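You operate a simulated robot arm through the tools that you are given. There is no shell and no other tool. Be economical: measure what you need, move in short steps, check, and stop when the job is done.

Carry out the task below with a simulated two-armed robot. There is one attempt and no reset: what you move stays moved.

JOB
On the dining table, fold the purple scarf in half.

It is judged by the outcome, as a careful person would: the job done as asked, and still so three seconds after it is handed in. It fails if anything else is knocked over, pushed out of place, dropped, spilled or broken. Flat cloth is picked up by pressing the open fingertips on it (5 to 10 N) and closing them slowly along it; thin cloth reads only 2 to 8 mm in the jaws.

ROBOT AND FRAMES
Two 6-joint arms with two-finger grippers on one trunk, on a base that drives. Base frame: it is fixed to the floor where the robot stands at the start and does not move with it; the origin is under the middle of the robot, x ahead of it, y to its left, z up; the surface under the hand at the start is at about z = 0.753. Readings come in m, rad, newtons and seconds.
The left shoulder is at the start at [0.03, 0.178, 0.913], the right one opposite. With the tool pointing down near the work surface each hand reaches from about 0.42 to 0.84 m from the robot's upright axis, wherever it stands, measured 20 degrees to its own side. Places, roughly: dining table [0.7, 0.2, 0.8]. Payload 2.54 kg a hand.
The tool frame of a hand sits at the grasp point between the pads (the TCP): z along the fingers, y along the line on which they close. The tips reach 0.03 m beyond it. Largest opening 0.116 m; the body of the gripper starts 0.095 m behind the TCP.
Orientation is that of the tool frame in the base frame, as a unit quaternion [w, x, y, z]. With the fingers straight down and closing along the base's y, the tool's x points along the base's -x, its y along +y and its z along -z.

CONTROLS
- The arms move only by the tool jog_arm. It takes "left_increments", "right_increments" or both (then of equal length, played together; a hand with none holds still); each is a list that holds one entry, the list of rows, each a list of 6 numbers: the shift along the tool's x, y, z in cm, then the turn, a rotation vector about the tool's x, y, z in rad. In form: [[[tx, ty, tz, wx, wy, wz], ...]]. A call has 1 to 8 rows; each row is the pose to reach, as a shift and turn from the pose commanded when the call began, along the tool's axes at that moment. "left_gripper" and "right_gripper" are, for a hand that has rows, the closure, from 0 (fully open) to 1 (shut), set as the call begins (left out, the last holds). Each row takes 0.2 s and may step no farther than 0.05 m and 0.15 rad from the row before; otherwise, or with a gripper value out of range, the whole call is refused. Where a pose cannot be reached the arm comes as near as it can. A force on the tool above 40 N (or 10 N above the force at the start of the call, whichever is more), or a blocked arm, ends the call early, and 0.2 s more pass. The fingers move at their own pace (about 0.153 m/s each) and stop on an object; they squeeze with about 35 N. The grip force told is the motor's: it shows also when the fingers shut on nothing. Time passes only in rows, and 0.2 s behind the last, so rows that repeat a pose let the fingers close. It gives the time, the measured TCP pose, the force on the tool (base axes), the opening and the grip force at its end, in the units of the frame above (readings bear some noise), with the torque about the TCP (base axes, N m) and any sound that the robot's microphone picked up.
- Cameras (640 x 400 px; columns grow to the right, rows downward): "scene" is now at [0.034, 0.0094, 1.6226]; the picture's right is [0.20, -0.98, 0.00], its down [-0.88, -0.18, -0.44] and it looks along [0.44, 0.09, -0.90] (base axes); focal length 252 px, centre (320, 200). "left" rides on the left gripper at [0.069, 0.015, -0.122] in its tool frame; the picture's right is [-0.21, 0.98, 0.00], its down [-0.83, -0.18, -0.53] and it looks along [-0.52, -0.11, 0.85] (tool axes); focal length 251 px, centre (320, 200). "right" rides on the right gripper at [0.069, -0.015, -0.122] in its tool frame; the picture's right is [0.21, 0.98, 0.00], its down [-0.83, 0.18, -0.53] and it looks along [-0.52, 0.11, 0.85] (tool axes); focal length 251 px, centre (320, 200). There is no depth. A picture from a camera that has moved, and an enlarged one, comes with that camera's place and axes in the base frame and with its lens. The place of the scene camera against the robot may be out by one fixed shift of up to 0.012 m in any direction.
- get_image(camera): a new picture of that camera. It takes no simulated time.
- lift_body(by): slides the trunk up (or, below 0, down) by that many m; the arms and the scene camera ride with it, the base frame stays. It gives what a move gives, with no picture.
- steer(legs): drives the robot by 1 to 6 legs, each [ahead, left, turn to the left] in m, m and rad, along the robot's own axes; the way and the turn of a leg run together, so that a leg with both is an arc; at most 1.5 m and 3.142 rad a leg. The arms and the cameras ride along, it lands a little off, and it stops where it bumps. It gives what a move gives.
- pan_tilt(pan, tilt): turns the head with the scene camera to pan (to the left, within 2.496 rad either way) and tilt (down, from -0.506 to 1.204), counted from straight ahead of the robot. It gives what a move gives.
- zoom(camera, box): a new picture of the part [left, top, right, bottom] of that camera's present view, enlarged. It takes no simulated time.
- job_done(): hands the job in; it is judged then, once.

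Work in short steps. Places have to be worked out from the pictures, the camera data and where the tool is seen: move nearer, look again, correct. Check each grasp and each placing, and mend what went wrong. You have 120 turns and 92 pictures in all, those below and enlarged ones among them. Open the grippers and draw the arms clear of the work before you hand the job in, unless the task says otherwise; then end with one line.

The tools are called after "Emit:" as name(argument=value, ...) on one line, values as JSON. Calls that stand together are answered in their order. jog_arm: Moves the arms, as the interface text tells. Its arguments: {"type":"object","properties":{"left_increments":{"type":"array"},"left_gripper":{"type":"number"},"right_increments":{"type":"array"},"right_gripper":{"type":"number"}},"required":[]} The other tools are called the same way: lift_body (by) slides the trunk up or down; steer (legs) drives the base; pan_tilt (pan, tilt) turns the head that bears the scene camera; get_image (camera) takes a picture; zoom (camera, box) takes an enlarged picture of a part of a camera's view; job_done () hands the job in.

At the start:

```text
t: 0.0
left_tool_pos: [0.3943, 0.428, 0.9405]
left_tcp_rot: [0.001, 0.0, 1.0, 0.0]
left_wrist_force: [1.2, 0.4, 0.3]
left_wrist_torque: [0.04, 0.0, -0.01]
left_gripper_width: 0.1163
left_gripper_force: 0.0
right_tool_pos: [0.4283, -0.0122, 0.9254]
right_tcp_rot: [0.0, 0.0, 1.0, 0.0]
right_wrist_force: [0.3, 0.0, 0.1]
right_wrist_torque: [0.06, 0.01, 0.03]
right_gripper_width: 0.1159
right_gripper_force: 0.0
trunk travel left (down, up): [-0.125, 0.415]
robot x, y, heading: [-0.0011, -0.0003, 0.004]
head pan, tilt: [0.204, 1.11]
```

scene: 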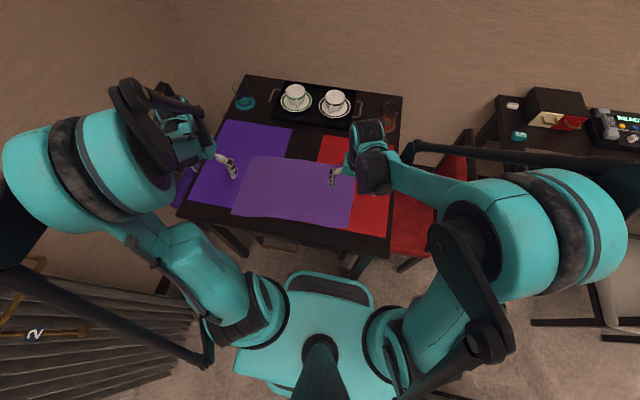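
right: 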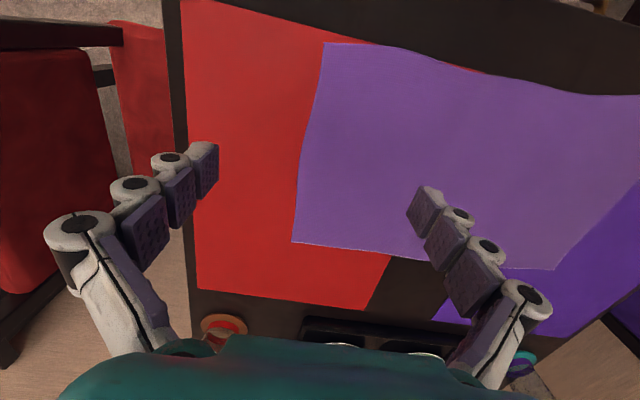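
left: 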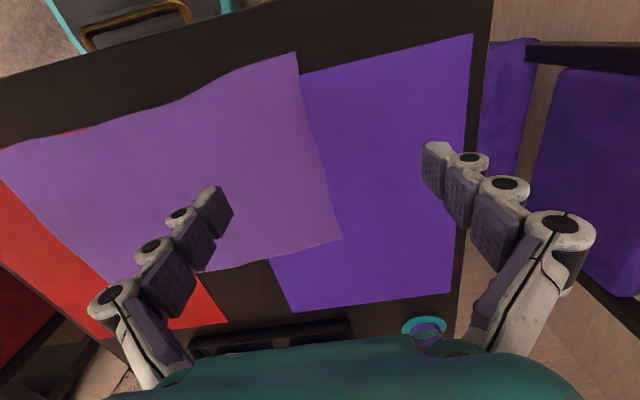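

The light-purple scarf lies over a purple and a red placemat. I zoom to measure its corners.

Emit:
zoom(camera="scene", box=[170, 70, 420, 260])

```text
2.11 times, centred on (295, 165) of scene
camera zoom: at [0.034, 0.0094, 1.6226], right [0.2, -0.98, 0.0], down [-0.88, -0.18, -0.44], along [0.44, 0.09, -0.9], focal length 531 px, centre (373, 274)
```

zoom: 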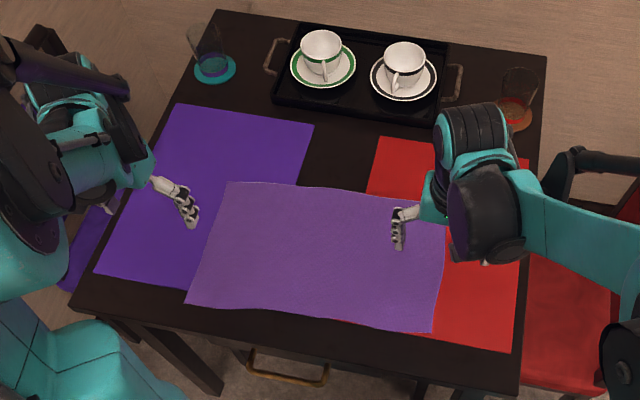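

Corners come out at about NL (0.34,0.41), NR (0.37,-0.03), FR (0.64,-0.01), FL (0.60,0.42). I plan to fold the near long edge over onto the far one with both hands. The near right corner is too close, so I look around before shifting the base back and slightly left.

Emit:
pan_tilt(pan=1.2, tilt=0.9)

Emit:
get_image(camera="scene")

```text
t: 1.3
left_tool_pos: [0.3928, 0.4295, 0.9407]
left_tcp_rot: [0.0, -0.001, 1.0, 0.0]
left_wrist_force: [0.0, -0.1, 0.0]
left_wrist_torque: [0.01, -0.01, 0.02]
left_gripper_width: 0.1158
left_gripper_force: 0.0
right_tool_pos: [0.4293, -0.0127, 0.9263]
right_tcp_rot: [0.0, 0.0, 1.0, 0.0]
right_wrist_force: [0.5, -0.3, 0.4]
right_wrist_torque: [0.01, -0.01, 0.01]
right_gripper_width: 0.1159
right_gripper_force: 0.0
trunk travel left (down, up): [-0.125, 0.415]
robot x, y, heading: [0.003, -0.0015, 0.002]
head pan, tilt: [1.201, 0.901]
```

```text
87 pictures are left
camera scene: at [0.0003, 0.0672, 1.6371], right [0.93, -0.36, 0.0], down [-0.28, -0.73, -0.62], along [0.22, 0.58, -0.78], focal length 252 px, centre (320, 200)
```

scene: 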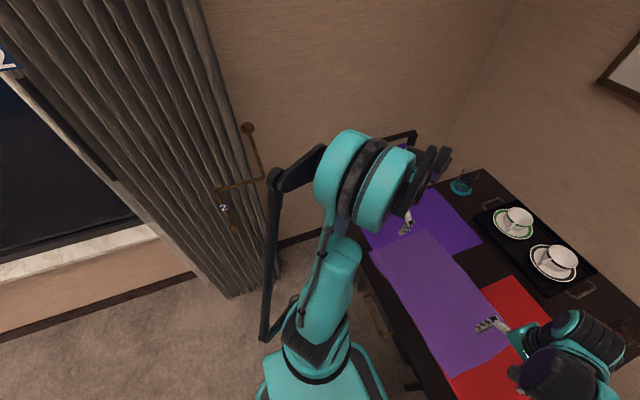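

The left side has only a curtain on the wall, well clear. I drive back 7 cm and left 10 cm, then look at the table again.

Emit:
steer(legs=[[-0.07, 0, 0], [0, 0.1, 0]])

Emit:
pan_tilt(pan=0.1, tilt=1.05)

Emit:
zoom(camera="scene", box=[170, 70, 470, 260])

Emit:
get_image(camera="right")

Emit:
get_image(camera="left")

```text
t: 3.0
left_tool_pos: [0.3237, 0.528, 0.9407]
left_tcp_rot: [0.0, 0.001, 1.0, -0.001]
left_wrist_force: [-0.7, 0.7, -0.1]
left_wrist_torque: [-0.08, 0.01, 0.0]
left_gripper_width: 0.1162
left_gripper_force: 0.0
right_tool_pos: [0.3603, 0.0874, 0.925]
right_tcp_rot: [0.0, 0.0, 1.0, 0.0]
right_wrist_force: [-0.1, 0.6, -0.2]
right_wrist_torque: [-0.04, -0.02, -0.03]
right_gripper_width: 0.1162
right_gripper_force: 0.0
trunk travel left (down, up): [-0.125, 0.415]
robot x, y, heading: [-0.0694, 0.0988, 0.002]
head pan, tilt: [1.201, 0.901]
```

```text
t: 4.3
left_tool_pos: [0.3239, 0.5278, 0.9399]
left_tcp_rot: [0.0, 0.0, 1.0, 0.001]
left_wrist_force: [-0.4, -0.8, -0.2]
left_wrist_torque: [0.01, -0.02, -0.05]
left_gripper_width: 0.1162
left_gripper_force: 0.0
right_tool_pos: [0.3607, 0.087, 0.9256]
right_tcp_rot: [0.0, 0.001, 1.0, 0.0]
right_wrist_force: [-0.3, 0.0, 0.2]
right_wrist_torque: [-0.01, -0.02, -0.02]
right_gripper_width: 0.1158
right_gripper_force: 0.0
trunk travel left (down, up): [-0.125, 0.415]
robot x, y, heading: [-0.0695, 0.0977, -0.001]
head pan, tilt: [0.099, 1.051]
```

```text
2.11 times, centred on (320, 165) of scene
camera zoom: at [-0.0305, 0.1018, 1.6265], right [0.1, -0.99, 0.0], down [-0.86, -0.09, -0.5], along [0.49, 0.05, -0.87], focal length 531 px, centre (320, 274)
```

zoom: 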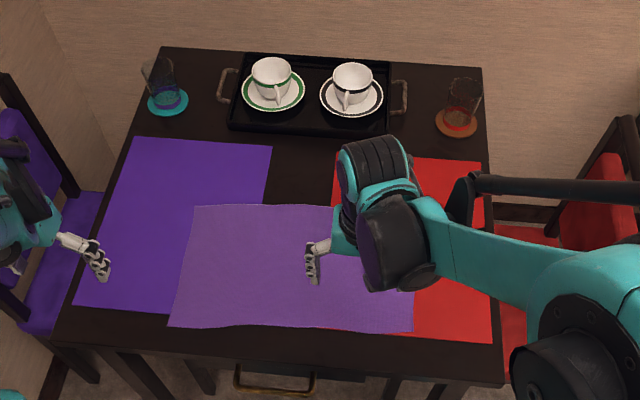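

```text
85 pictures are left
camera right: at [0.2917, 0.0707, 1.048], right [-0.21, 0.98, 0.0], down [0.83, 0.18, 0.53], along [0.52, 0.11, -0.85], focal length 251 px, centre (320, 200)
```

right: 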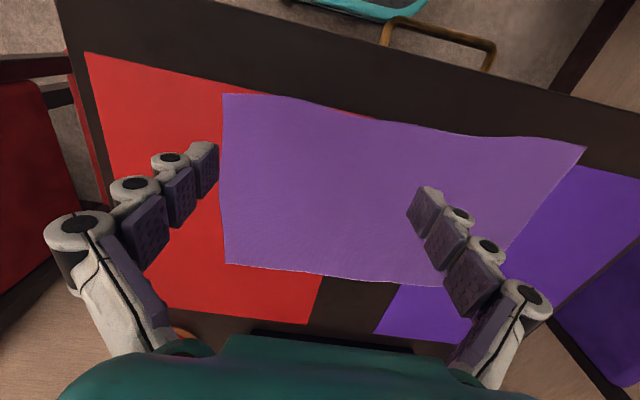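

```text
84 pictures are left
camera left: at [0.255, 0.5438, 1.0623], right [0.21, 0.98, 0.0], down [0.83, -0.18, 0.53], along [0.52, -0.11, -0.85], focal length 251 px, centre (320, 200)
```

left: 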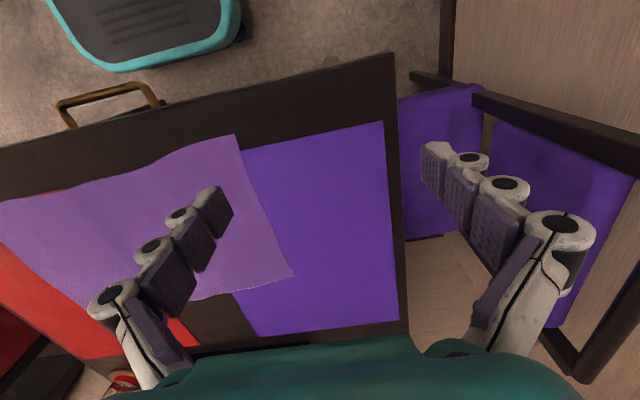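

Combining the views: NL ≈ (0.33,0.415), NR ≈ (0.36,-0.024), FR ≈ (0.625,-0.015), FL ≈ (0.593,0.422). I bring both hands above the near corners, grippers partly closed to about 5 cm.

Emit:
jog_arm(left_increments=[[[-0.4, -3.2, 1, 0, 0, 0], [-0.8, -6.4, 3, 0, 0, 0], [-1.2, -9.6, 5, 0, 0, 0], [-1.6, -12.8, 8, 0, 0, 0], [-1.9, -15.3, 11, 0, 0, 0], [-1.9, -15.3, 12, 0, 0, 0], [-1.9, -15.3, 12, 0, 0, 0]]], right_increments=[[[-0.2, -1.3, 1, 0, 0, 0], [-0.4, -2.6, 3, 0, 0, 0], [-0.6, -4, 5, 0, 0, 0], [-0.8, -5.4, 7, 0, 0, 0], [-1.1, -6.7, 9, 0, 0, 0], [-1.1, -6.7, 10.5, 0, 0, 0], [-1.1, -6.7, 10.5, 0, 0, 0]]], left_gripper=0.57, right_gripper=0.57)

Emit:
get_image(camera="left")

Emit:
get_image(camera="right")

```text
t: 5.9
left_tool_pos: [0.3434, 0.3729, 0.8201]
left_tcp_rot: [0.0, 0.0, 1.0, 0.001]
left_wrist_force: [-0.1, -0.2, 0.6]
left_wrist_torque: [0.01, 0.02, 0.05]
left_gripper_width: 0.0501
left_gripper_force: 0.1
right_tool_pos: [0.3702, 0.018, 0.8217]
right_tcp_rot: [0.0, 0.0, 1.0, 0.0]
right_wrist_force: [-0.3, 0.9, -0.3]
right_wrist_torque: [0.0, 0.01, 0.0]
right_gripper_width: 0.05
right_gripper_force: 0.1
trunk travel left (down, up): [-0.125, 0.415]
robot x, y, heading: [-0.0656, 0.101, 0.001]
head pan, tilt: [0.099, 1.051]
```

```text
83 pictures are left
camera left: at [0.274, 0.3896, 0.9418], right [0.21, 0.98, 0.0], down [0.83, -0.18, 0.53], along [0.52, -0.11, -0.85], focal length 251 px, centre (320, 200)
```

left: 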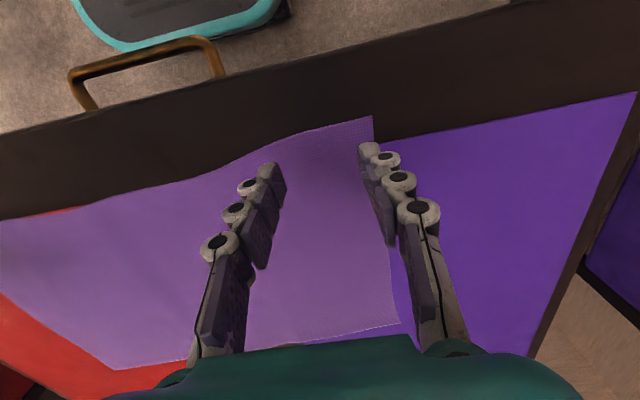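

```text
82 pictures are left
camera right: at [0.3029, 0.002, 0.9437], right [-0.21, 0.98, 0.0], down [0.83, 0.18, 0.53], along [0.52, 0.11, -0.85], focal length 251 px, centre (320, 200)
```

right: 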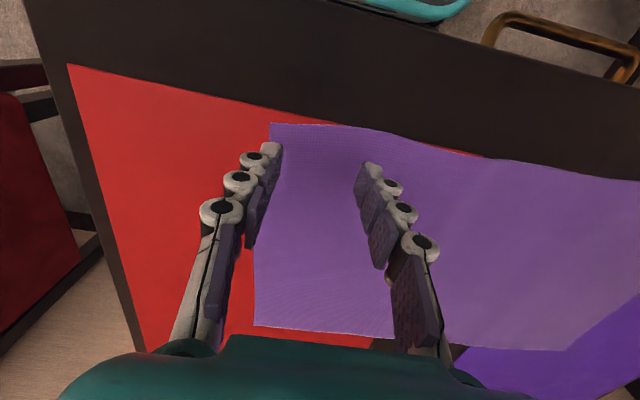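

Corners are confirmed at (0.326,0.418) and (0.360,-0.025). I shift each hand slightly inward and descend close to the cloth.

Emit:
jog_arm(left_increments=[[[0, -0.4, 1, 0, 0, 0], [0, -0.8, 2, 0, 0, 0], [0, -0.8, 2.7, 0, 0, 0], [0, -0.8, 3.1, 0, 0, 0], [0, -0.8, 3.1, 0, 0, 0]]], right_increments=[[[-0.3, 0.6, 1, 0, 0, 0], [-0.6, 1.1, 2, 0, 0, 0], [-0.6, 1.1, 2.7, 0, 0, 0], [-0.6, 1.1, 3.2, 0, 0, 0], [-0.6, 1.1, 3.2, 0, 0, 0]]])

```text
t: 7.1
left_tool_pos: [0.3447, 0.3662, 0.7907]
left_tcp_rot: [0.0, -0.001, 1.0, 0.0]
left_wrist_force: [0.7, 0.5, 0.3]
left_wrist_torque: [0.02, 0.0, 0.0]
left_gripper_width: 0.05
left_gripper_force: 0.0
right_tool_pos: [0.3763, 0.0302, 0.7884]
right_tcp_rot: [-0.001, 0.0, 1.0, 0.0]
right_wrist_force: [0.2, 0.0, 0.0]
right_wrist_torque: [0.0, 0.01, 0.01]
right_gripper_width: 0.0497
right_gripper_force: 0.0
trunk travel left (down, up): [-0.125, 0.415]
robot x, y, heading: [-0.0701, 0.0981, -0.001]
head pan, tilt: [0.099, 1.051]
```

No contact yet. I lower by another 4 to 5 mm.

Emit:
jog_arm(left_increments=[[[0, 0, 0.2, 0, 0, 0], [0, 0, 0.4, 0, 0, 0], [0, 0, 0.5, 0, 0, 0], [0, 0, 0.5, 0, 0, 0]]], right_increments=[[[0, 0, 0.2, 0, 0, 0], [0, 0, 0.3, 0, 0, 0], [0, 0, 0.4, 0, 0, 0], [0, 0, 0.4, 0, 0, 0]]])

```text
t: 8.1
left_tool_pos: [0.3452, 0.367, 0.7902]
left_tcp_rot: [-0.001, 0.0, 1.0, 0.0]
left_wrist_force: [0.5, -0.1, 0.4]
left_wrist_torque: [0.0, 0.04, -0.02]
left_gripper_width: 0.0498
left_gripper_force: 0.0
left hand out of reach, approached as far as the arm can: row 1, 2, 3, 4
right_tool_pos: [0.3773, 0.0294, 0.7845]
right_tcp_rot: [0.0, 0.0, 1.0, 0.001]
right_wrist_force: [0.5, 0.3, -1.1]
right_wrist_torque: [0.0, -0.02, 0.0]
right_gripper_width: 0.0497
right_gripper_force: 0.1
trunk travel left (down, up): [-0.125, 0.415]
robot x, y, heading: [-0.0693, 0.0983, -0.002]
head pan, tilt: [0.099, 1.051]
```

The left arm is folded too tightly here to go lower. I raise both hands and back off 5 cm.

Emit:
jog_arm(left_increments=[[[0, 0, -2, 0, 0, 0], [0, 0, -4, 0, 0, 0], [0, 0, -4, 0, 0, 0]]], right_increments=[[[0, 0, -2, 0, 0, 0], [0, 0, -4, 0, 0, 0], [0, 0, -4, 0, 0, 0]]])

Emit:
steer(legs=[[-0.05, 0, 0]])

```text
t: 8.9
left_tool_pos: [0.3463, 0.366, 0.8297]
left_tcp_rot: [0.0, 0.0, 1.0, 0.0]
left_wrist_force: [-1.0, -0.5, -1.1]
left_wrist_torque: [0.0, -0.01, -0.04]
left_gripper_width: 0.0497
left_gripper_force: 0.0
right_tool_pos: [0.3764, 0.031, 0.8235]
right_tcp_rot: [0.0, 0.0, 1.0, 0.0]
right_wrist_force: [-0.1, -0.9, 0.8]
right_wrist_torque: [0.03, 0.02, -0.03]
right_gripper_width: 0.0499
right_gripper_force: 0.2
trunk travel left (down, up): [-0.125, 0.415]
robot x, y, heading: [-0.0698, 0.097, -0.0]
head pan, tilt: [0.099, 1.051]
```

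```text
t: 9.9
left_tool_pos: [0.294, 0.3673, 0.8314]
left_tcp_rot: [0.0, 0.0, 1.0, 0.0]
left_wrist_force: [-0.9, -0.4, 0.5]
left_wrist_torque: [0.0, -0.06, -0.01]
left_gripper_width: 0.0499
left_gripper_force: 0.0
right_tool_pos: [0.3241, 0.0307, 0.8239]
right_tcp_rot: [0.0, 0.0, 1.0, -0.001]
right_wrist_force: [0.4, -0.6, 0.2]
right_wrist_torque: [0.0, -0.04, -0.01]
right_gripper_width: 0.0499
right_gripper_force: 0.1
trunk travel left (down, up): [-0.125, 0.415]
robot x, y, heading: [-0.1221, 0.0997, -0.001]
head pan, tilt: [0.099, 1.051]
```

I move the hands back over the corners (about 5 cm forward) and descend to just above contact.

Emit:
jog_arm(left_increments=[[[-2.6, -0.1, 0, 0, 0, 0], [-5.1, -0.2, 0, 0, 0, 0], [-5.1, -0.2, 1.5, 0, 0, 0], [-5.1, -0.2, 3, 0, 0, 0], [-5.1, -0.2, 4.1, 0, 0, 0], [-5.1, -0.2, 4.6, 0, 0, 0], [-5.1, -0.2, 4.6, 0, 0, 0]]], right_increments=[[[-2.6, 0, 0, 0, 0, 0], [-5.2, 0, 0, 0, 0, 0], [-5.2, 0, 1.5, 0, 0, 0], [-5.2, 0, 3, 0, 0, 0], [-5.2, 0, 3.6, 0, 0, 0], [-5.2, 0, 3.9, 0, 0, 0], [-5.2, 0, 3.9, 0, 0, 0]]])

```text
t: 11.5
left_tool_pos: [0.3459, 0.364, 0.7832]
left_tcp_rot: [0.0, 0.001, 1.0, -0.001]
left_wrist_force: [-0.9, 0.5, 0.1]
left_wrist_torque: [0.01, -0.01, 0.01]
left_gripper_width: 0.0498
left_gripper_force: 0.0
right_tool_pos: [0.3776, 0.0314, 0.7853]
right_tcp_rot: [0.001, 0.0, 1.0, 0.0]
right_wrist_force: [-0.2, -0.1, 0.1]
right_wrist_torque: [-0.01, 0.02, 0.01]
right_gripper_width: 0.05
right_gripper_force: 0.1
trunk travel left (down, up): [-0.125, 0.415]
robot x, y, heading: [-0.1191, 0.098, -0.001]
head pan, tilt: [0.099, 1.051]
```

Reach is fine now. I lower in 1 mm steps until contact.

Emit:
jog_arm(left_increments=[[[0, 0, 0.1, 0, 0, 0], [0, 0, 0.2, 0, 0, 0], [0, 0, 0.2, 0, 0, 0]]], right_increments=[[[0, 0, 0.1, 0, 0, 0], [0, 0, 0.2, 0, 0, 0], [0, 0, 0.3, 0, 0, 0], [0, 0, 0.3, 0, 0, 0]]])

```text
refused: give rows for one hand, or as many for the one as for the other
```

Equal row counts are needed; I resend.

Emit:
jog_arm(left_increments=[[[0, 0, 0.1, 0, 0, 0], [0, 0, 0.2, 0, 0, 0], [0, 0, 0.2, 0, 0, 0], [0, 0, 0.2, 0, 0, 0]]], right_increments=[[[0, 0, 0.1, 0, 0, 0], [0, 0, 0.2, 0, 0, 0], [0, 0, 0.3, 0, 0, 0], [0, 0, 0.3, 0, 0, 0]]])

```text
t: 12.5
left_tool_pos: [0.3457, 0.3645, 0.783]
left_tcp_rot: [0.001, 0.0, 1.0, 0.0]
left_wrist_force: [1.4, 0.3, 9.4]
left_wrist_torque: [-0.04, -0.13, 0.02]
left_gripper_width: 0.0507
left_gripper_force: 0.5
right_tool_pos: [0.377, 0.0313, 0.7836]
right_tcp_rot: [0.0, 0.0, 1.0, 0.0]
right_wrist_force: [0.9, -0.1, 12.2]
right_wrist_torque: [0.0, -0.13, 0.0]
right_gripper_width: 0.0487
right_gripper_force: 0.0
trunk travel left (down, up): [-0.125, 0.415]
robot x, y, heading: [-0.1185, 0.0997, 0.0]
head pan, tilt: [0.099, 1.051]
```

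Contact: 9 N and 12 N. I ease the right a touch and close in small increments.

Emit:
jog_arm(left_increments=[[[0, 0, 0, 0, 0, 0]]], right_increments=[[[0, 0, -0.05, 0, 0, 0]]], left_gripper=0.66, right_gripper=0.66)

Emit:
jog_arm(left_increments=[[[0, 0, 0, 0, 0, 0]]], right_increments=[[[0, 0, 0, 0, 0, 0]]], left_gripper=0.75, right_gripper=0.75)

Emit:
get_image(camera="left")

Emit:
get_image(camera="right")

```text
t: 12.9
left_tool_pos: [0.3457, 0.3645, 0.7833]
left_tcp_rot: [0.001, 0.0, 1.0, 0.001]
left_wrist_force: [-1.4, -1.4, 16.5]
left_wrist_torque: [-0.27, -0.07, -0.01]
left_gripper_width: 0.0406
left_gripper_force: 1.1
right_tool_pos: [0.3757, 0.0309, 0.7836]
right_tcp_rot: [0.001, -0.001, 1.0, 0.0]
right_wrist_force: [-0.5, 1.6, 14.8]
right_wrist_torque: [0.25, 0.0, -0.01]
right_gripper_width: 0.04
right_gripper_force: 0.4
trunk travel left (down, up): [-0.125, 0.415]
robot x, y, heading: [-0.1214, 0.0954, 0.007]
head pan, tilt: [0.099, 1.051]
```

```text
t: 13.3
left_tool_pos: [0.3459, 0.3633, 0.7829]
left_tcp_rot: [0.001, 0.001, 1.0, 0.0]
left_wrist_force: [-0.5, -1.0, 15.9]
left_wrist_torque: [-0.22, -0.09, -0.04]
left_gripper_width: 0.027
left_gripper_force: 0.1
right_tool_pos: [0.3749, 0.0306, 0.7833]
right_tcp_rot: [0.001, -0.001, 1.0, 0.0]
right_wrist_force: [-0.4, 0.8, 13.6]
right_wrist_torque: [0.13, -0.01, 0.01]
right_gripper_width: 0.0256
right_gripper_force: 0.1
trunk travel left (down, up): [-0.125, 0.415]
robot x, y, heading: [-0.1183, 0.0965, 0.004]
head pan, tilt: [0.099, 1.051]
```

```text
81 pictures are left
camera left: at [0.2756, 0.3804, 0.9049], right [0.21, 0.98, 0.0], down [0.82, -0.18, 0.54], along [0.52, -0.11, -0.84], focal length 251 px, centre (320, 200)
```

left: 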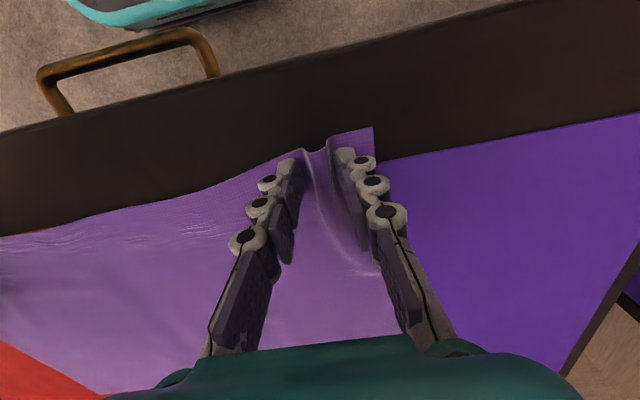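

```text
80 pictures are left
camera right: at [0.3073, 0.0148, 0.9057], right [-0.21, 0.98, 0.0], down [0.82, 0.18, 0.54], along [0.52, 0.12, -0.84], focal length 251 px, centre (320, 200)
```

right: 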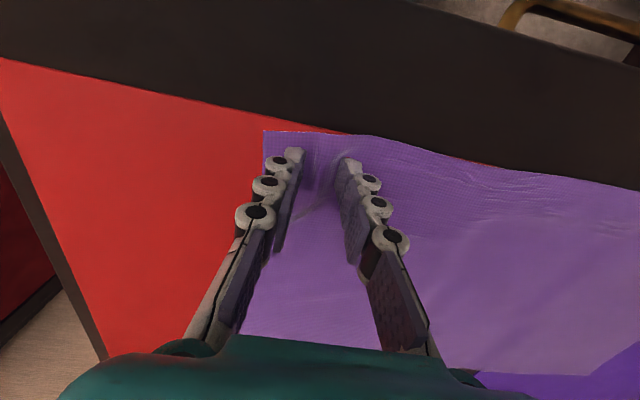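

A ridge is forming on both sides. I continue closing in steps, easing the press slightly.

Emit:
jog_arm(left_increments=[[[0, 0, -0.05, 0, 0, 0]]], right_increments=[[[0, 0, 0, 0, 0, 0]]], left_gripper=0.84, right_gripper=0.84)

Emit:
jog_arm(left_increments=[[[0, 0, 0, 0, 0, 0]]], right_increments=[[[0, 0, 0, 0, 0, 0]]], left_gripper=0.92, right_gripper=0.92)

Emit:
jog_arm(left_increments=[[[0, 0, 0, 0, 0, 0], [0, 0, 0, 0, 0, 0], [0, 0, 0, 0, 0, 0]]], right_increments=[[[0, 0, 0, 0, 0, 0], [0, 0, 0, 0, 0, 0], [0, 0, 0, 0, 0, 0]]], left_gripper=1.0, right_gripper=1.0)

Emit:
get_image(camera="left")

Emit:
get_image(camera="right")

```text
t: 13.7
left_tool_pos: [0.346, 0.3646, 0.7828]
left_tcp_rot: [0.001, 0.0, 1.0, 0.0]
left_wrist_force: [-1.9, 0.1, 10.4]
left_wrist_torque: [-0.03, -0.02, -0.02]
left_gripper_width: 0.0192
left_gripper_force: 0.1
right_tool_pos: [0.3776, 0.0308, 0.7816]
right_tcp_rot: [0.001, 0.0, 1.0, 0.0]
right_wrist_force: [-0.6, 0.6, 5.0]
right_wrist_torque: [0.0, 0.01, 0.0]
right_gripper_width: 0.0172
right_gripper_force: 5.6
trunk travel left (down, up): [-0.125, 0.415]
robot x, y, heading: [-0.1186, 0.0977, -0.003]
head pan, tilt: [0.099, 1.051]
```

```text
t: 14.1
left_tool_pos: [0.3462, 0.3646, 0.7833]
left_tcp_rot: [0.001, 0.0, 1.0, 0.001]
left_wrist_force: [-0.3, -0.4, 6.6]
left_wrist_torque: [0.01, -0.01, 0.0]
left_gripper_width: 0.0077
left_gripper_force: 0.1
right_tool_pos: [0.3775, 0.0305, 0.782]
right_tcp_rot: [0.0, 0.0, 1.0, 0.0]
right_wrist_force: [-0.9, 0.5, 4.6]
right_wrist_torque: [-0.02, 0.04, 0.03]
right_gripper_width: 0.0084
right_gripper_force: 0.1
trunk travel left (down, up): [-0.125, 0.415]
robot x, y, heading: [-0.1161, 0.0998, 0.0]
head pan, tilt: [0.099, 1.051]
```

```text
t: 14.9
left_tool_pos: [0.3468, 0.3649, 0.7818]
left_tcp_rot: [0.0, 0.0, 1.0, 0.0]
left_wrist_force: [0.1, 0.3, -0.4]
left_wrist_torque: [-0.08, -0.01, -0.01]
left_gripper_width: 0.0058
left_gripper_force: 38.2
right_tool_pos: [0.3778, 0.0307, 0.783]
right_tcp_rot: [0.0, -0.001, 1.0, 0.001]
right_wrist_force: [-0.3, -0.3, 0.6]
right_wrist_torque: [0.01, -0.04, 0.02]
right_gripper_width: 0.0
right_gripper_force: 28.7
trunk travel left (down, up): [-0.125, 0.415]
robot x, y, heading: [-0.1211, 0.0976, -0.001]
head pan, tilt: [0.099, 1.051]
```

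```text
79 pictures are left
camera left: at [0.2774, 0.3813, 0.9042], right [0.21, 0.98, 0.0], down [0.83, -0.18, 0.53], along [0.52, -0.11, -0.85], focal length 251 px, centre (320, 200)
```

left: 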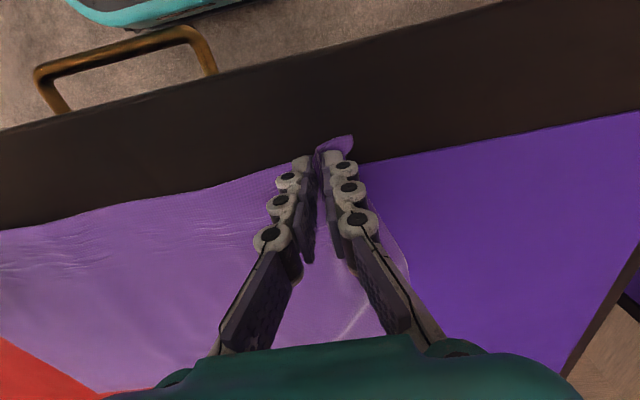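

```text
78 pictures are left
camera right: at [0.3091, 0.0151, 0.9047], right [-0.21, 0.98, 0.0], down [0.83, 0.18, 0.53], along [0.52, 0.11, -0.85], focal length 251 px, centre (320, 200)
```

right: 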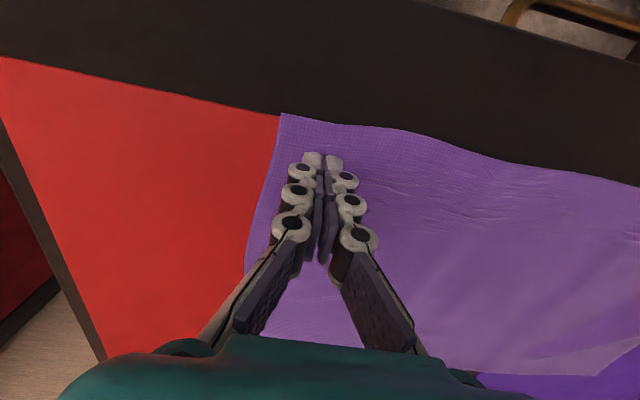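

Left holds cloth (5.8 mm); the right slipped to 0. The right near corner is now about (0.347, 0.0), so I lift the right 1.5 cm, reopen, and set it at (0.361, 0.042).

Emit:
jog_arm(right_increments=[[[0, 0, -1.5, 0, 0, 0], [0.8, 0.5, -1.5, 0, 0, 0], [1.6, 1.1, -1.5, 0, 0, 0], [1.6, 1.1, -1.0, 0, 0, 0], [1.6, 1.1, -0.4, 0, 0, 0], [1.6, 1.1, -0.1, 0, 0, 0], [1.6, 1.1, -0.05, 0, 0, 0]]], right_gripper=0.57)

Emit:
get_image(camera="right")

```text
t: 16.5
left_tool_pos: [0.3472, 0.3651, 0.7826]
left_tcp_rot: [0.0, 0.0, 1.0, 0.0]
left_wrist_force: [-0.3, 0.5, -2.5]
left_wrist_torque: [0.08, 0.04, 0.01]
left_gripper_width: 0.0054
left_gripper_force: 40.9
right_tool_pos: [0.3613, 0.0412, 0.7833]
right_tcp_rot: [0.0, 0.0, 1.0, 0.0]
right_wrist_force: [1.0, 0.1, 1.3]
right_wrist_torque: [-0.01, 0.02, 0.01]
right_gripper_width: 0.0499
right_gripper_force: 0.5
trunk travel left (down, up): [-0.125, 0.415]
robot x, y, heading: [-0.1224, 0.1, 0.001]
head pan, tilt: [0.099, 1.051]
```

```text
77 pictures are left
camera right: at [0.2934, 0.0261, 0.9058], right [-0.21, 0.98, 0.0], down [0.83, 0.18, 0.53], along [0.52, 0.11, -0.85], focal length 251 px, centre (320, 200)
```

right: 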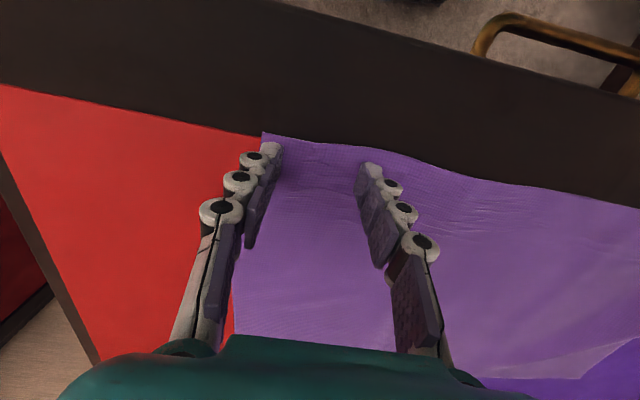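

The outer finger is right at the cloth's side edge; I hop 8 mm further inward and press.

Emit:
jog_arm(right_increments=[[[0, 0.0, -0.6, 0, 0, 0], [0, 0.8, -0.6, 0, 0, 0], [0, 0.8, 0, 0, 0, 0], [0, 0.8, 0.1, 0, 0, 0], [0, 0.8, 0.2, 0, 0, 0], [0, 0.8, 0.2, 0, 0, 0]]])

```text
t: 18.1
left_tool_pos: [0.3469, 0.3645, 0.7829]
left_tcp_rot: [0.001, 0.0, 1.0, 0.0]
left_wrist_force: [0.1, -6.4, 3.1]
left_wrist_torque: [-0.16, 0.03, -0.07]
left_gripper_width: 0.0031
left_gripper_force: 35.6
right_tool_pos: [0.3608, 0.0517, 0.7818]
right_tcp_rot: [0.0, 0.0, 1.0, 0.002]
right_wrist_force: [-1.0, 9.2, 17.6]
right_wrist_torque: [0.22, 0.08, 0.02]
right_gripper_width: 0.0054
right_gripper_force: 33.4
trunk travel left (down, up): [-0.125, 0.415]
robot x, y, heading: [-0.1162, 0.0975, -0.001]
head pan, tilt: [0.099, 1.051]
stopped in row 6 (right hand): the force on the tool passed its limit at 42 N (the readings are from after the stop); the commanded pose is now the measured one
```

The right gripper reads 5.4 mm with grip force, unexpectedly. I look.

Emit:
get_image(camera="right")

Emit:
get_image(camera="left")

Emit:
get_image(camera="scene")

```text
76 pictures are left
camera right: at [0.2929, 0.0347, 0.9046], right [-0.22, 0.98, 0.0], down [0.83, 0.18, 0.53], along [0.52, 0.12, -0.85], focal length 251 px, centre (320, 200)
```

right: 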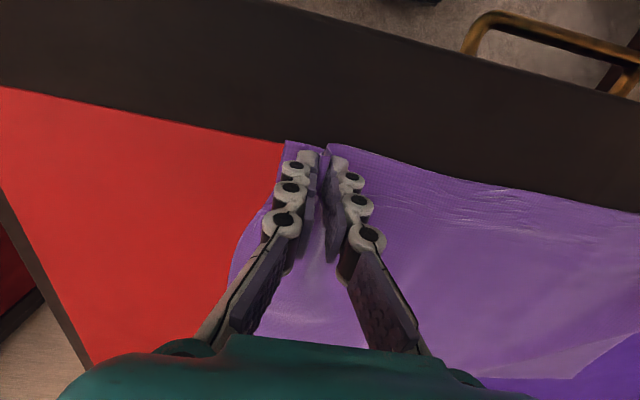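

```text
75 pictures are left
camera left: at [0.2771, 0.3812, 0.9042], right [0.22, 0.98, 0.0], down [0.83, -0.18, 0.54], along [0.52, -0.12, -0.84], focal length 251 px, centre (320, 200)
```

left: 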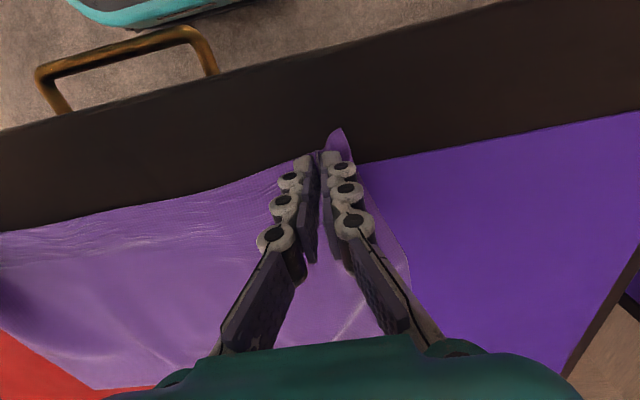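

```text
74 pictures are left
camera scene: at [-0.0822, 0.1021, 1.6264], right [0.1, -0.99, 0.0], down [-0.86, -0.09, -0.5], along [0.49, 0.05, -0.87], focal length 252 px, centre (320, 200)
```

scene: 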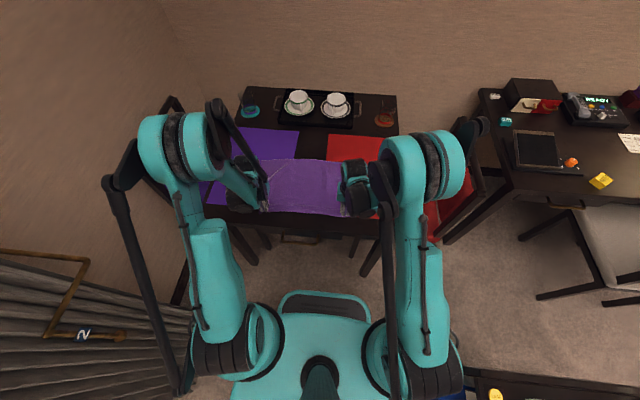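

Both hands hold cloth now (3.1 and 5.4 mm). I lift slightly and check the hold.

Emit:
jog_arm(left_increments=[[[-0.5, 0, -1.5, 0, 0, 0], [-1, 0, -3, 0, 0, 0], [-2, 0, -4.5, 0, 0, 0], [-3, 0, -6, 0, 0, 0]]], right_increments=[[[-0.5, 0, -1.5, 0, 0, 0], [-1, 0, -3, 0, 0, 0], [-2, 0, -4.5, 0, 0, 0], [-3, 0, -6, 0, 0, 0]]], left_gripper=1.0, right_gripper=1.0)

Emit:
zoom(camera="scene", box=[180, 80, 440, 245])

Emit:
get_image(camera="left")

Emit:
get_image(camera="right")

```text
t: 19.1
left_tool_pos: [0.3765, 0.3642, 0.8425]
left_tcp_rot: [0.0, 0.0, 1.0, 0.0]
left_wrist_force: [0.7, -5.5, 0.1]
left_wrist_torque: [-0.16, 0.01, -0.08]
left_gripper_width: 0.0026
left_gripper_force: 36.6
right_tool_pos: [0.3909, 0.0513, 0.8418]
right_tcp_rot: [0.0, 0.001, 1.0, 0.0]
right_wrist_force: [-0.8, 6.7, -0.6]
right_wrist_torque: [0.16, 0.03, 0.01]
right_gripper_width: 0.0058
right_gripper_force: 34.2
trunk travel left (down, up): [-0.125, 0.415]
robot x, y, heading: [-0.1238, 0.101, 0.002]
head pan, tilt: [0.099, 1.051]
```

```text
2.42 times, centred on (310, 162) of scene
camera zoom: at [-0.0814, 0.1015, 1.6265], right [0.1, -0.99, 0.0], down [-0.86, -0.09, -0.5], along [0.49, 0.05, -0.87], focal length 612 px, centre (344, 291)
```

zoom: 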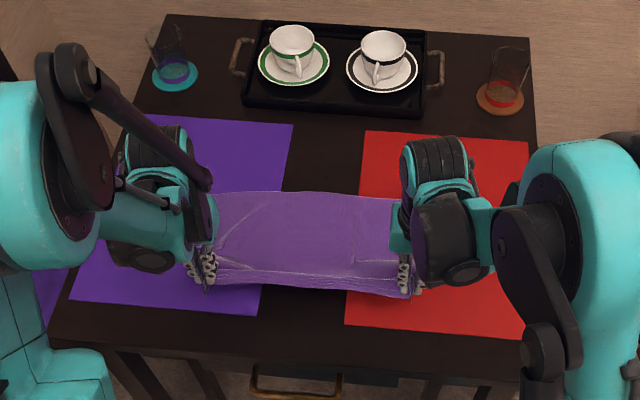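

```text
72 pictures are left
camera left: at [0.3077, 0.3803, 0.9646], right [0.21, 0.98, 0.0], down [0.83, -0.18, 0.53], along [0.52, -0.11, -0.85], focal length 251 px, centre (320, 200)
```

left: 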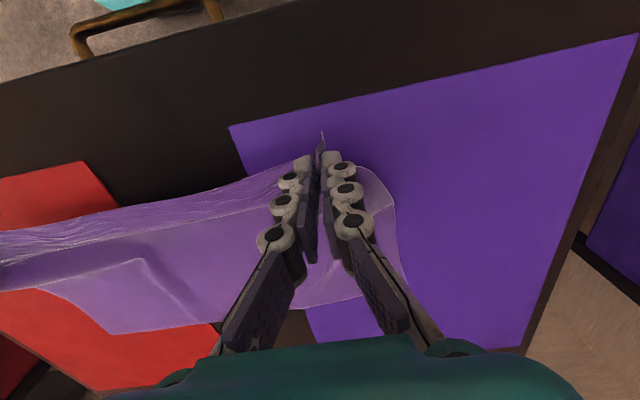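

```text
71 pictures are left
camera right: at [0.3222, 0.0343, 0.9643], right [-0.22, 0.98, 0.0], down [0.83, 0.18, 0.53], along [0.52, 0.12, -0.85], focal length 251 px, centre (320, 200)
```

right: 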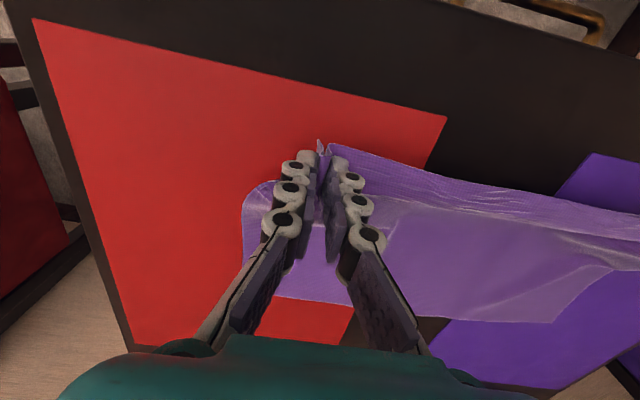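

Both corners are held, with the edge taut between the hands (6 N). I relax 3 mm each and carry on over the arc.

Emit:
jog_arm(left_increments=[[[-1.5, -0.2, -1.3, 0, 0, 0], [-3, -0.3, -2.5, 0, 0, 0], [-4.7, -0.3, -3.4, 0, 0, 0], [-6.5, -0.3, -4, 0, 0, 0], [-8.3, -0.3, -4.2, 0, 0, 0], [-10, -0.3, -4, 0, 0, 0], [-11.7, -0.3, -3.4, 0, 0, 0]]], right_increments=[[[-1.5, 0.2, -1.3, 0, 0, 0], [-3, 0.3, -2.5, 0, 0, 0], [-4.7, 0.3, -3.4, 0, 0, 0], [-6.5, 0.3, -4, 0, 0, 0], [-8.3, 0.3, -4.2, 0, 0, 0], [-10, 0.3, -4, 0, 0, 0], [-12.5, 0.3, -3.4, 0, 0, 0]]])

Emit:
zoom(camera="scene", box=[180, 80, 440, 245])

Emit:
get_image(camera="left")

Emit:
get_image(camera="right")

```text
t: 20.7
left_tool_pos: [0.4955, 0.3609, 0.8759]
left_tcp_rot: [0.0, 0.0, 1.0, 0.0]
left_wrist_force: [0.0, -0.5, 5.8]
left_wrist_torque: [-0.26, 0.02, -0.01]
left_gripper_width: 0.0003
left_gripper_force: 27.9
right_tool_pos: [0.518, 0.0525, 0.875]
right_tcp_rot: [-0.001, 0.001, 1.0, 0.0]
right_wrist_force: [0.7, 0.7, -1.0]
right_wrist_torque: [0.05, 0.01, -0.03]
right_gripper_width: 0.0055
right_gripper_force: 33.5
trunk travel left (down, up): [-0.125, 0.415]
robot x, y, heading: [-0.1217, 0.0988, -0.0]
head pan, tilt: [0.099, 1.051]
```

```text
2.42 times, centred on (310, 162) of scene
camera zoom: at [-0.0792, 0.1019, 1.6264], right [0.1, -0.99, 0.0], down [-0.86, -0.09, -0.5], along [0.49, 0.05, -0.87], focal length 612 px, centre (344, 291)
```

zoom: 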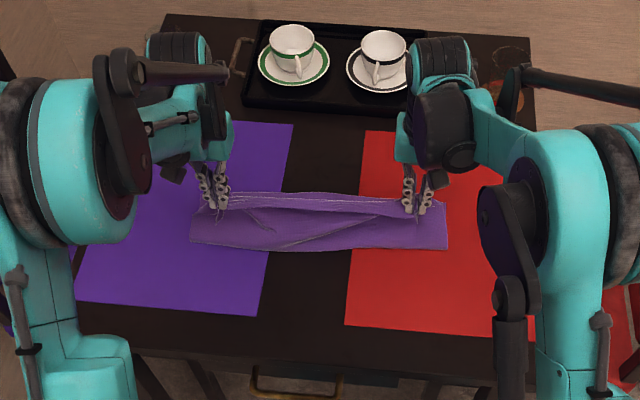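

```text
69 pictures are left
camera left: at [0.4263, 0.3778, 0.9977], right [0.21, 0.98, 0.0], down [0.83, -0.18, 0.53], along [0.52, -0.12, -0.85], focal length 251 px, centre (320, 200)
```

left: 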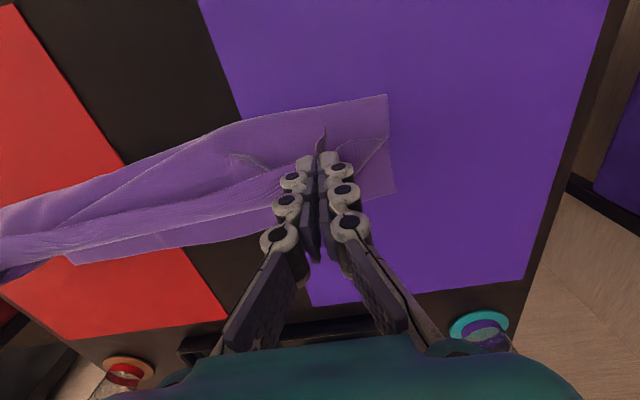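

```text
68 pictures are left
camera right: at [0.4499, 0.0371, 0.9977], right [-0.22, 0.98, 0.0], down [0.83, 0.18, 0.53], along [0.52, 0.12, -0.85], focal length 251 px, centre (320, 200)
```

right: 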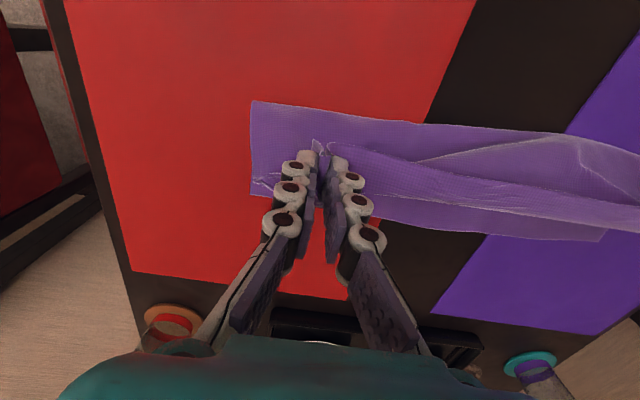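

Cloth is folding well; the bottom layer slid ~1.3 cm back (far edge now at about x 0.58 left, 0.607 right). Left jaw reading is very thin, so I lay down promptly toward the far edge.

Emit:
jog_arm(left_increments=[[[-1.5, 0, 1.5, 0, 0, 0], [-2.8, 0, 3.2, 0, 0, 0], [-3.8, 0, 5, 0, 0, 0], [-4.5, 0, 6.8, 0, 0, 0], [-5, 0, 8.2, 0, 0, 0], [-5, 0, 8.7, 0, 0, 0]]], right_increments=[[[-1.5, 0, 1.5, 0, 0, 0], [-2.8, 0, 3.2, 0, 0, 0], [-3.8, 0, 5, 0, 0, 0], [-4.5, 0, 6.8, 0, 0, 0], [-4.9, 0, 8.2, 0, 0, 0], [-4.9, 0, 8.6, 0, 0, 0]]])

Emit:
zoom(camera="scene", box=[180, 80, 440, 245])

Emit:
get_image(camera="left")

Emit:
get_image(camera="right")

```text
t: 22.1
left_tool_pos: [0.5462, 0.3608, 0.7894]
left_tcp_rot: [0.0, 0.0, 1.0, 0.0]
left_wrist_force: [1.4, -2.1, 0.7]
left_wrist_torque: [0.36, -0.01, 0.01]
left_gripper_width: 0.0024
left_gripper_force: 37.1
right_tool_pos: [0.5652, 0.052, 0.7891]
right_tcp_rot: [0.0, 0.0, 1.0, 0.0]
right_wrist_force: [-1.1, 2.1, -0.4]
right_wrist_torque: [0.04, 0.04, 0.02]
right_gripper_width: 0.0054
right_gripper_force: 34.1
trunk travel left (down, up): [-0.125, 0.415]
robot x, y, heading: [-0.1185, 0.0998, 0.0]
head pan, tilt: [0.099, 1.051]
```

```text
2.42 times, centred on (310, 162) of scene
camera zoom: at [-0.0812, 0.1016, 1.6265], right [0.1, -0.99, 0.0], down [-0.86, -0.09, -0.5], along [0.49, 0.05, -0.87], focal length 612 px, centre (344, 291)
```

zoom: 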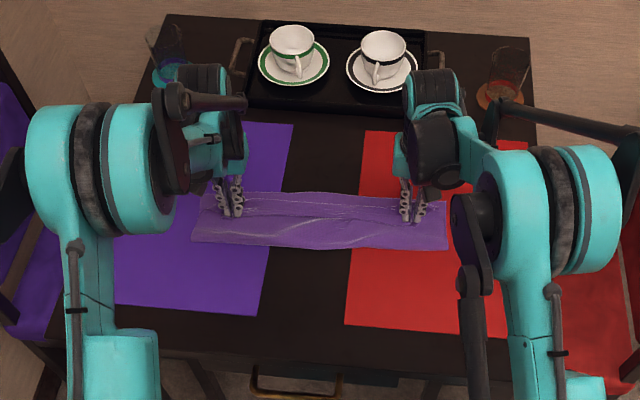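

```text
66 pictures are left
camera left: at [0.476, 0.378, 0.9107], right [0.21, 0.98, 0.0], down [0.83, -0.18, 0.53], along [0.52, -0.11, -0.85], focal length 251 px, centre (320, 200)
```

left: 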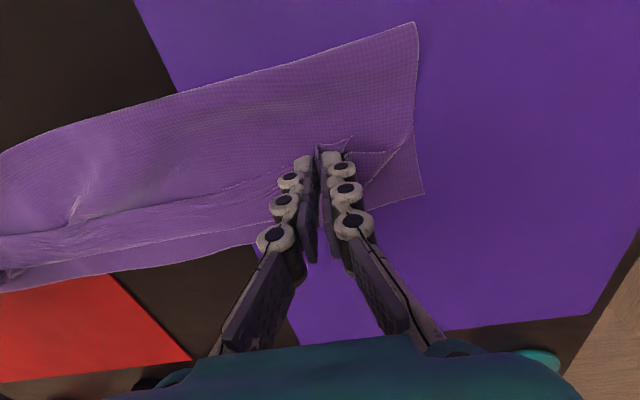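

```text
65 pictures are left
camera right: at [0.496, 0.0366, 0.9121], right [-0.21, 0.98, 0.0], down [0.83, 0.18, 0.53], along [0.52, 0.12, -0.85], focal length 251 px, centre (320, 200)
```

right: 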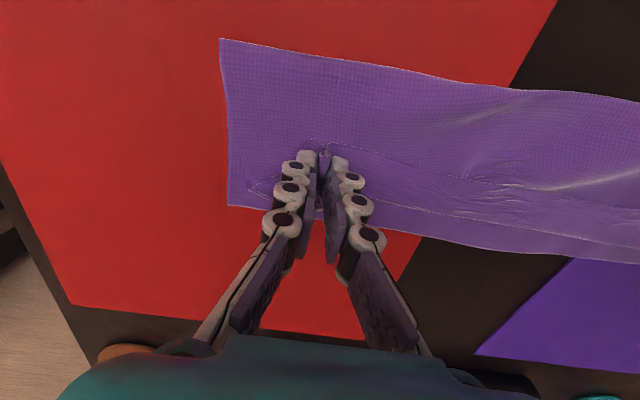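

Left layer readings: crease at x≈0.477/0.505 and far edge 0.58/0.61; the top layer still has slack in it as a bulge, which I'll work out afterwards. I lower 4 mm and release gently.

Emit:
jog_arm(left_increments=[[[0, 0, 0.3, 0, 0, 0], [0, 0, 0.4, 0, 0, 0]]], right_increments=[[[0, 0, 0.3, 0, 0, 0], [0, 0, 0.4, 0, 0, 0]]])

Emit:
jog_arm(left_increments=[[[0, 0, 0, 0, 0, 0], [0, 0, -0.3, 0, 0, 0], [0, 0, -1, 0, 0, 0], [0, 0, -3, 0, 0, 0], [0, 0, -6, 0, 0, 0]]], right_increments=[[[0, 0, 0, 0, 0, 0], [0, 0, -0.3, 0, 0, 0], [0, 0, -1, 0, 0, 0], [0, 0, -3, 0, 0, 0], [0, 0, -6, 0, 0, 0]]], left_gripper=0.65, right_gripper=0.65)

Emit:
get_image(camera="left")

Emit:
get_image(camera="right")

Emit:
zoom(camera="scene", box=[240, 130, 400, 210])

```text
t: 22.7
left_tool_pos: [0.5429, 0.3623, 0.7836]
left_tcp_rot: [0.0, 0.0, 1.0, 0.001]
left_wrist_force: [0.3, -3.0, -1.9]
left_wrist_torque: [-0.36, -0.01, -0.05]
left_gripper_width: 0.002
left_gripper_force: 29.4
right_tool_pos: [0.565, 0.0516, 0.7871]
right_tcp_rot: [0.0, -0.001, 1.0, 0.0]
right_wrist_force: [0.0, 1.3, 0.7]
right_wrist_torque: [0.06, -0.01, -0.01]
right_gripper_width: 0.0052
right_gripper_force: 33.9
trunk travel left (down, up): [-0.125, 0.415]
robot x, y, heading: [-0.1176, 0.0989, -0.0]
head pan, tilt: [0.099, 1.051]
```

```text
t: 23.9
left_tool_pos: [0.5417, 0.3613, 0.8459]
left_tcp_rot: [0.001, 0.0, 1.0, -0.001]
left_wrist_force: [-0.4, 0.6, 0.3]
left_wrist_torque: [0.01, -0.04, 0.0]
left_gripper_width: 0.0405
left_gripper_force: 0.0
right_tool_pos: [0.5658, 0.0519, 0.8463]
right_tcp_rot: [-0.001, 0.0, 1.0, 0.001]
right_wrist_force: [0.2, 0.2, -1.1]
right_wrist_torque: [0.02, 0.02, 0.04]
right_gripper_width: 0.0408
right_gripper_force: 0.1
trunk travel left (down, up): [-0.125, 0.415]
robot x, y, heading: [-0.1211, 0.1001, 0.004]
head pan, tilt: [0.099, 1.051]
```

```text
64 pictures are left
camera left: at [0.4713, 0.3773, 0.9677], right [0.21, 0.98, 0.0], down [0.83, -0.18, 0.53], along [0.52, -0.11, -0.84], focal length 251 px, centre (320, 200)
```

left: 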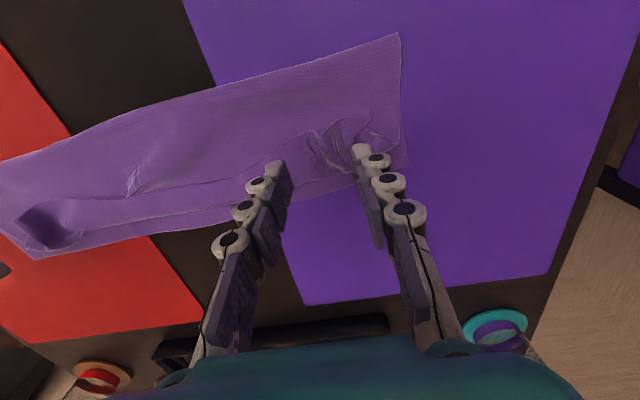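

```text
63 pictures are left
camera right: at [0.4974, 0.0364, 0.9691], right [-0.21, 0.98, 0.0], down [0.83, 0.18, 0.53], along [0.52, 0.12, -0.85], focal length 251 px, centre (320, 200)
```

right: 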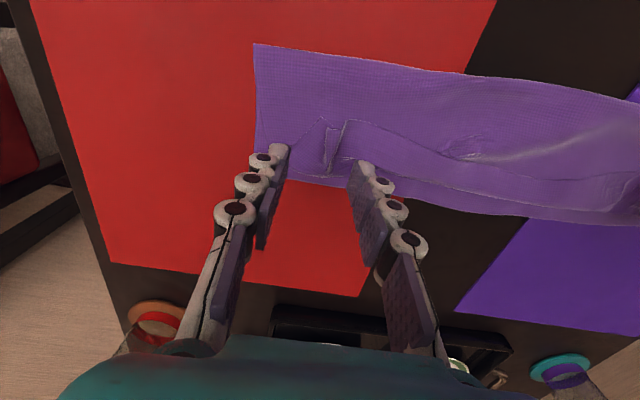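

```text
4.00 times, centred on (320, 170) of scene
camera zoom: at [-0.0825, 0.1015, 1.6266], right [0.1, -0.99, 0.0], down [-0.86, -0.09, -0.5], along [0.49, 0.05, -0.87], focal length 1009 px, centre (320, 320)
```

zoom: 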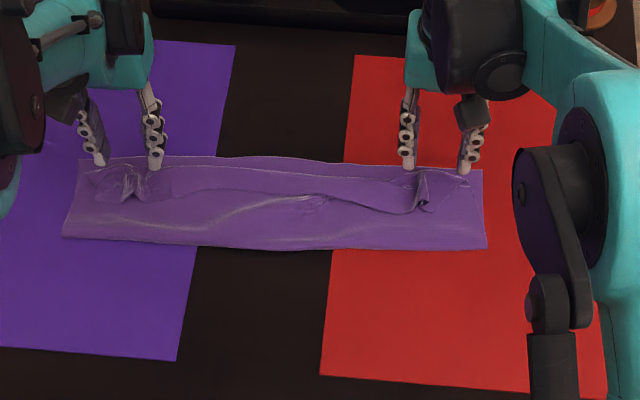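

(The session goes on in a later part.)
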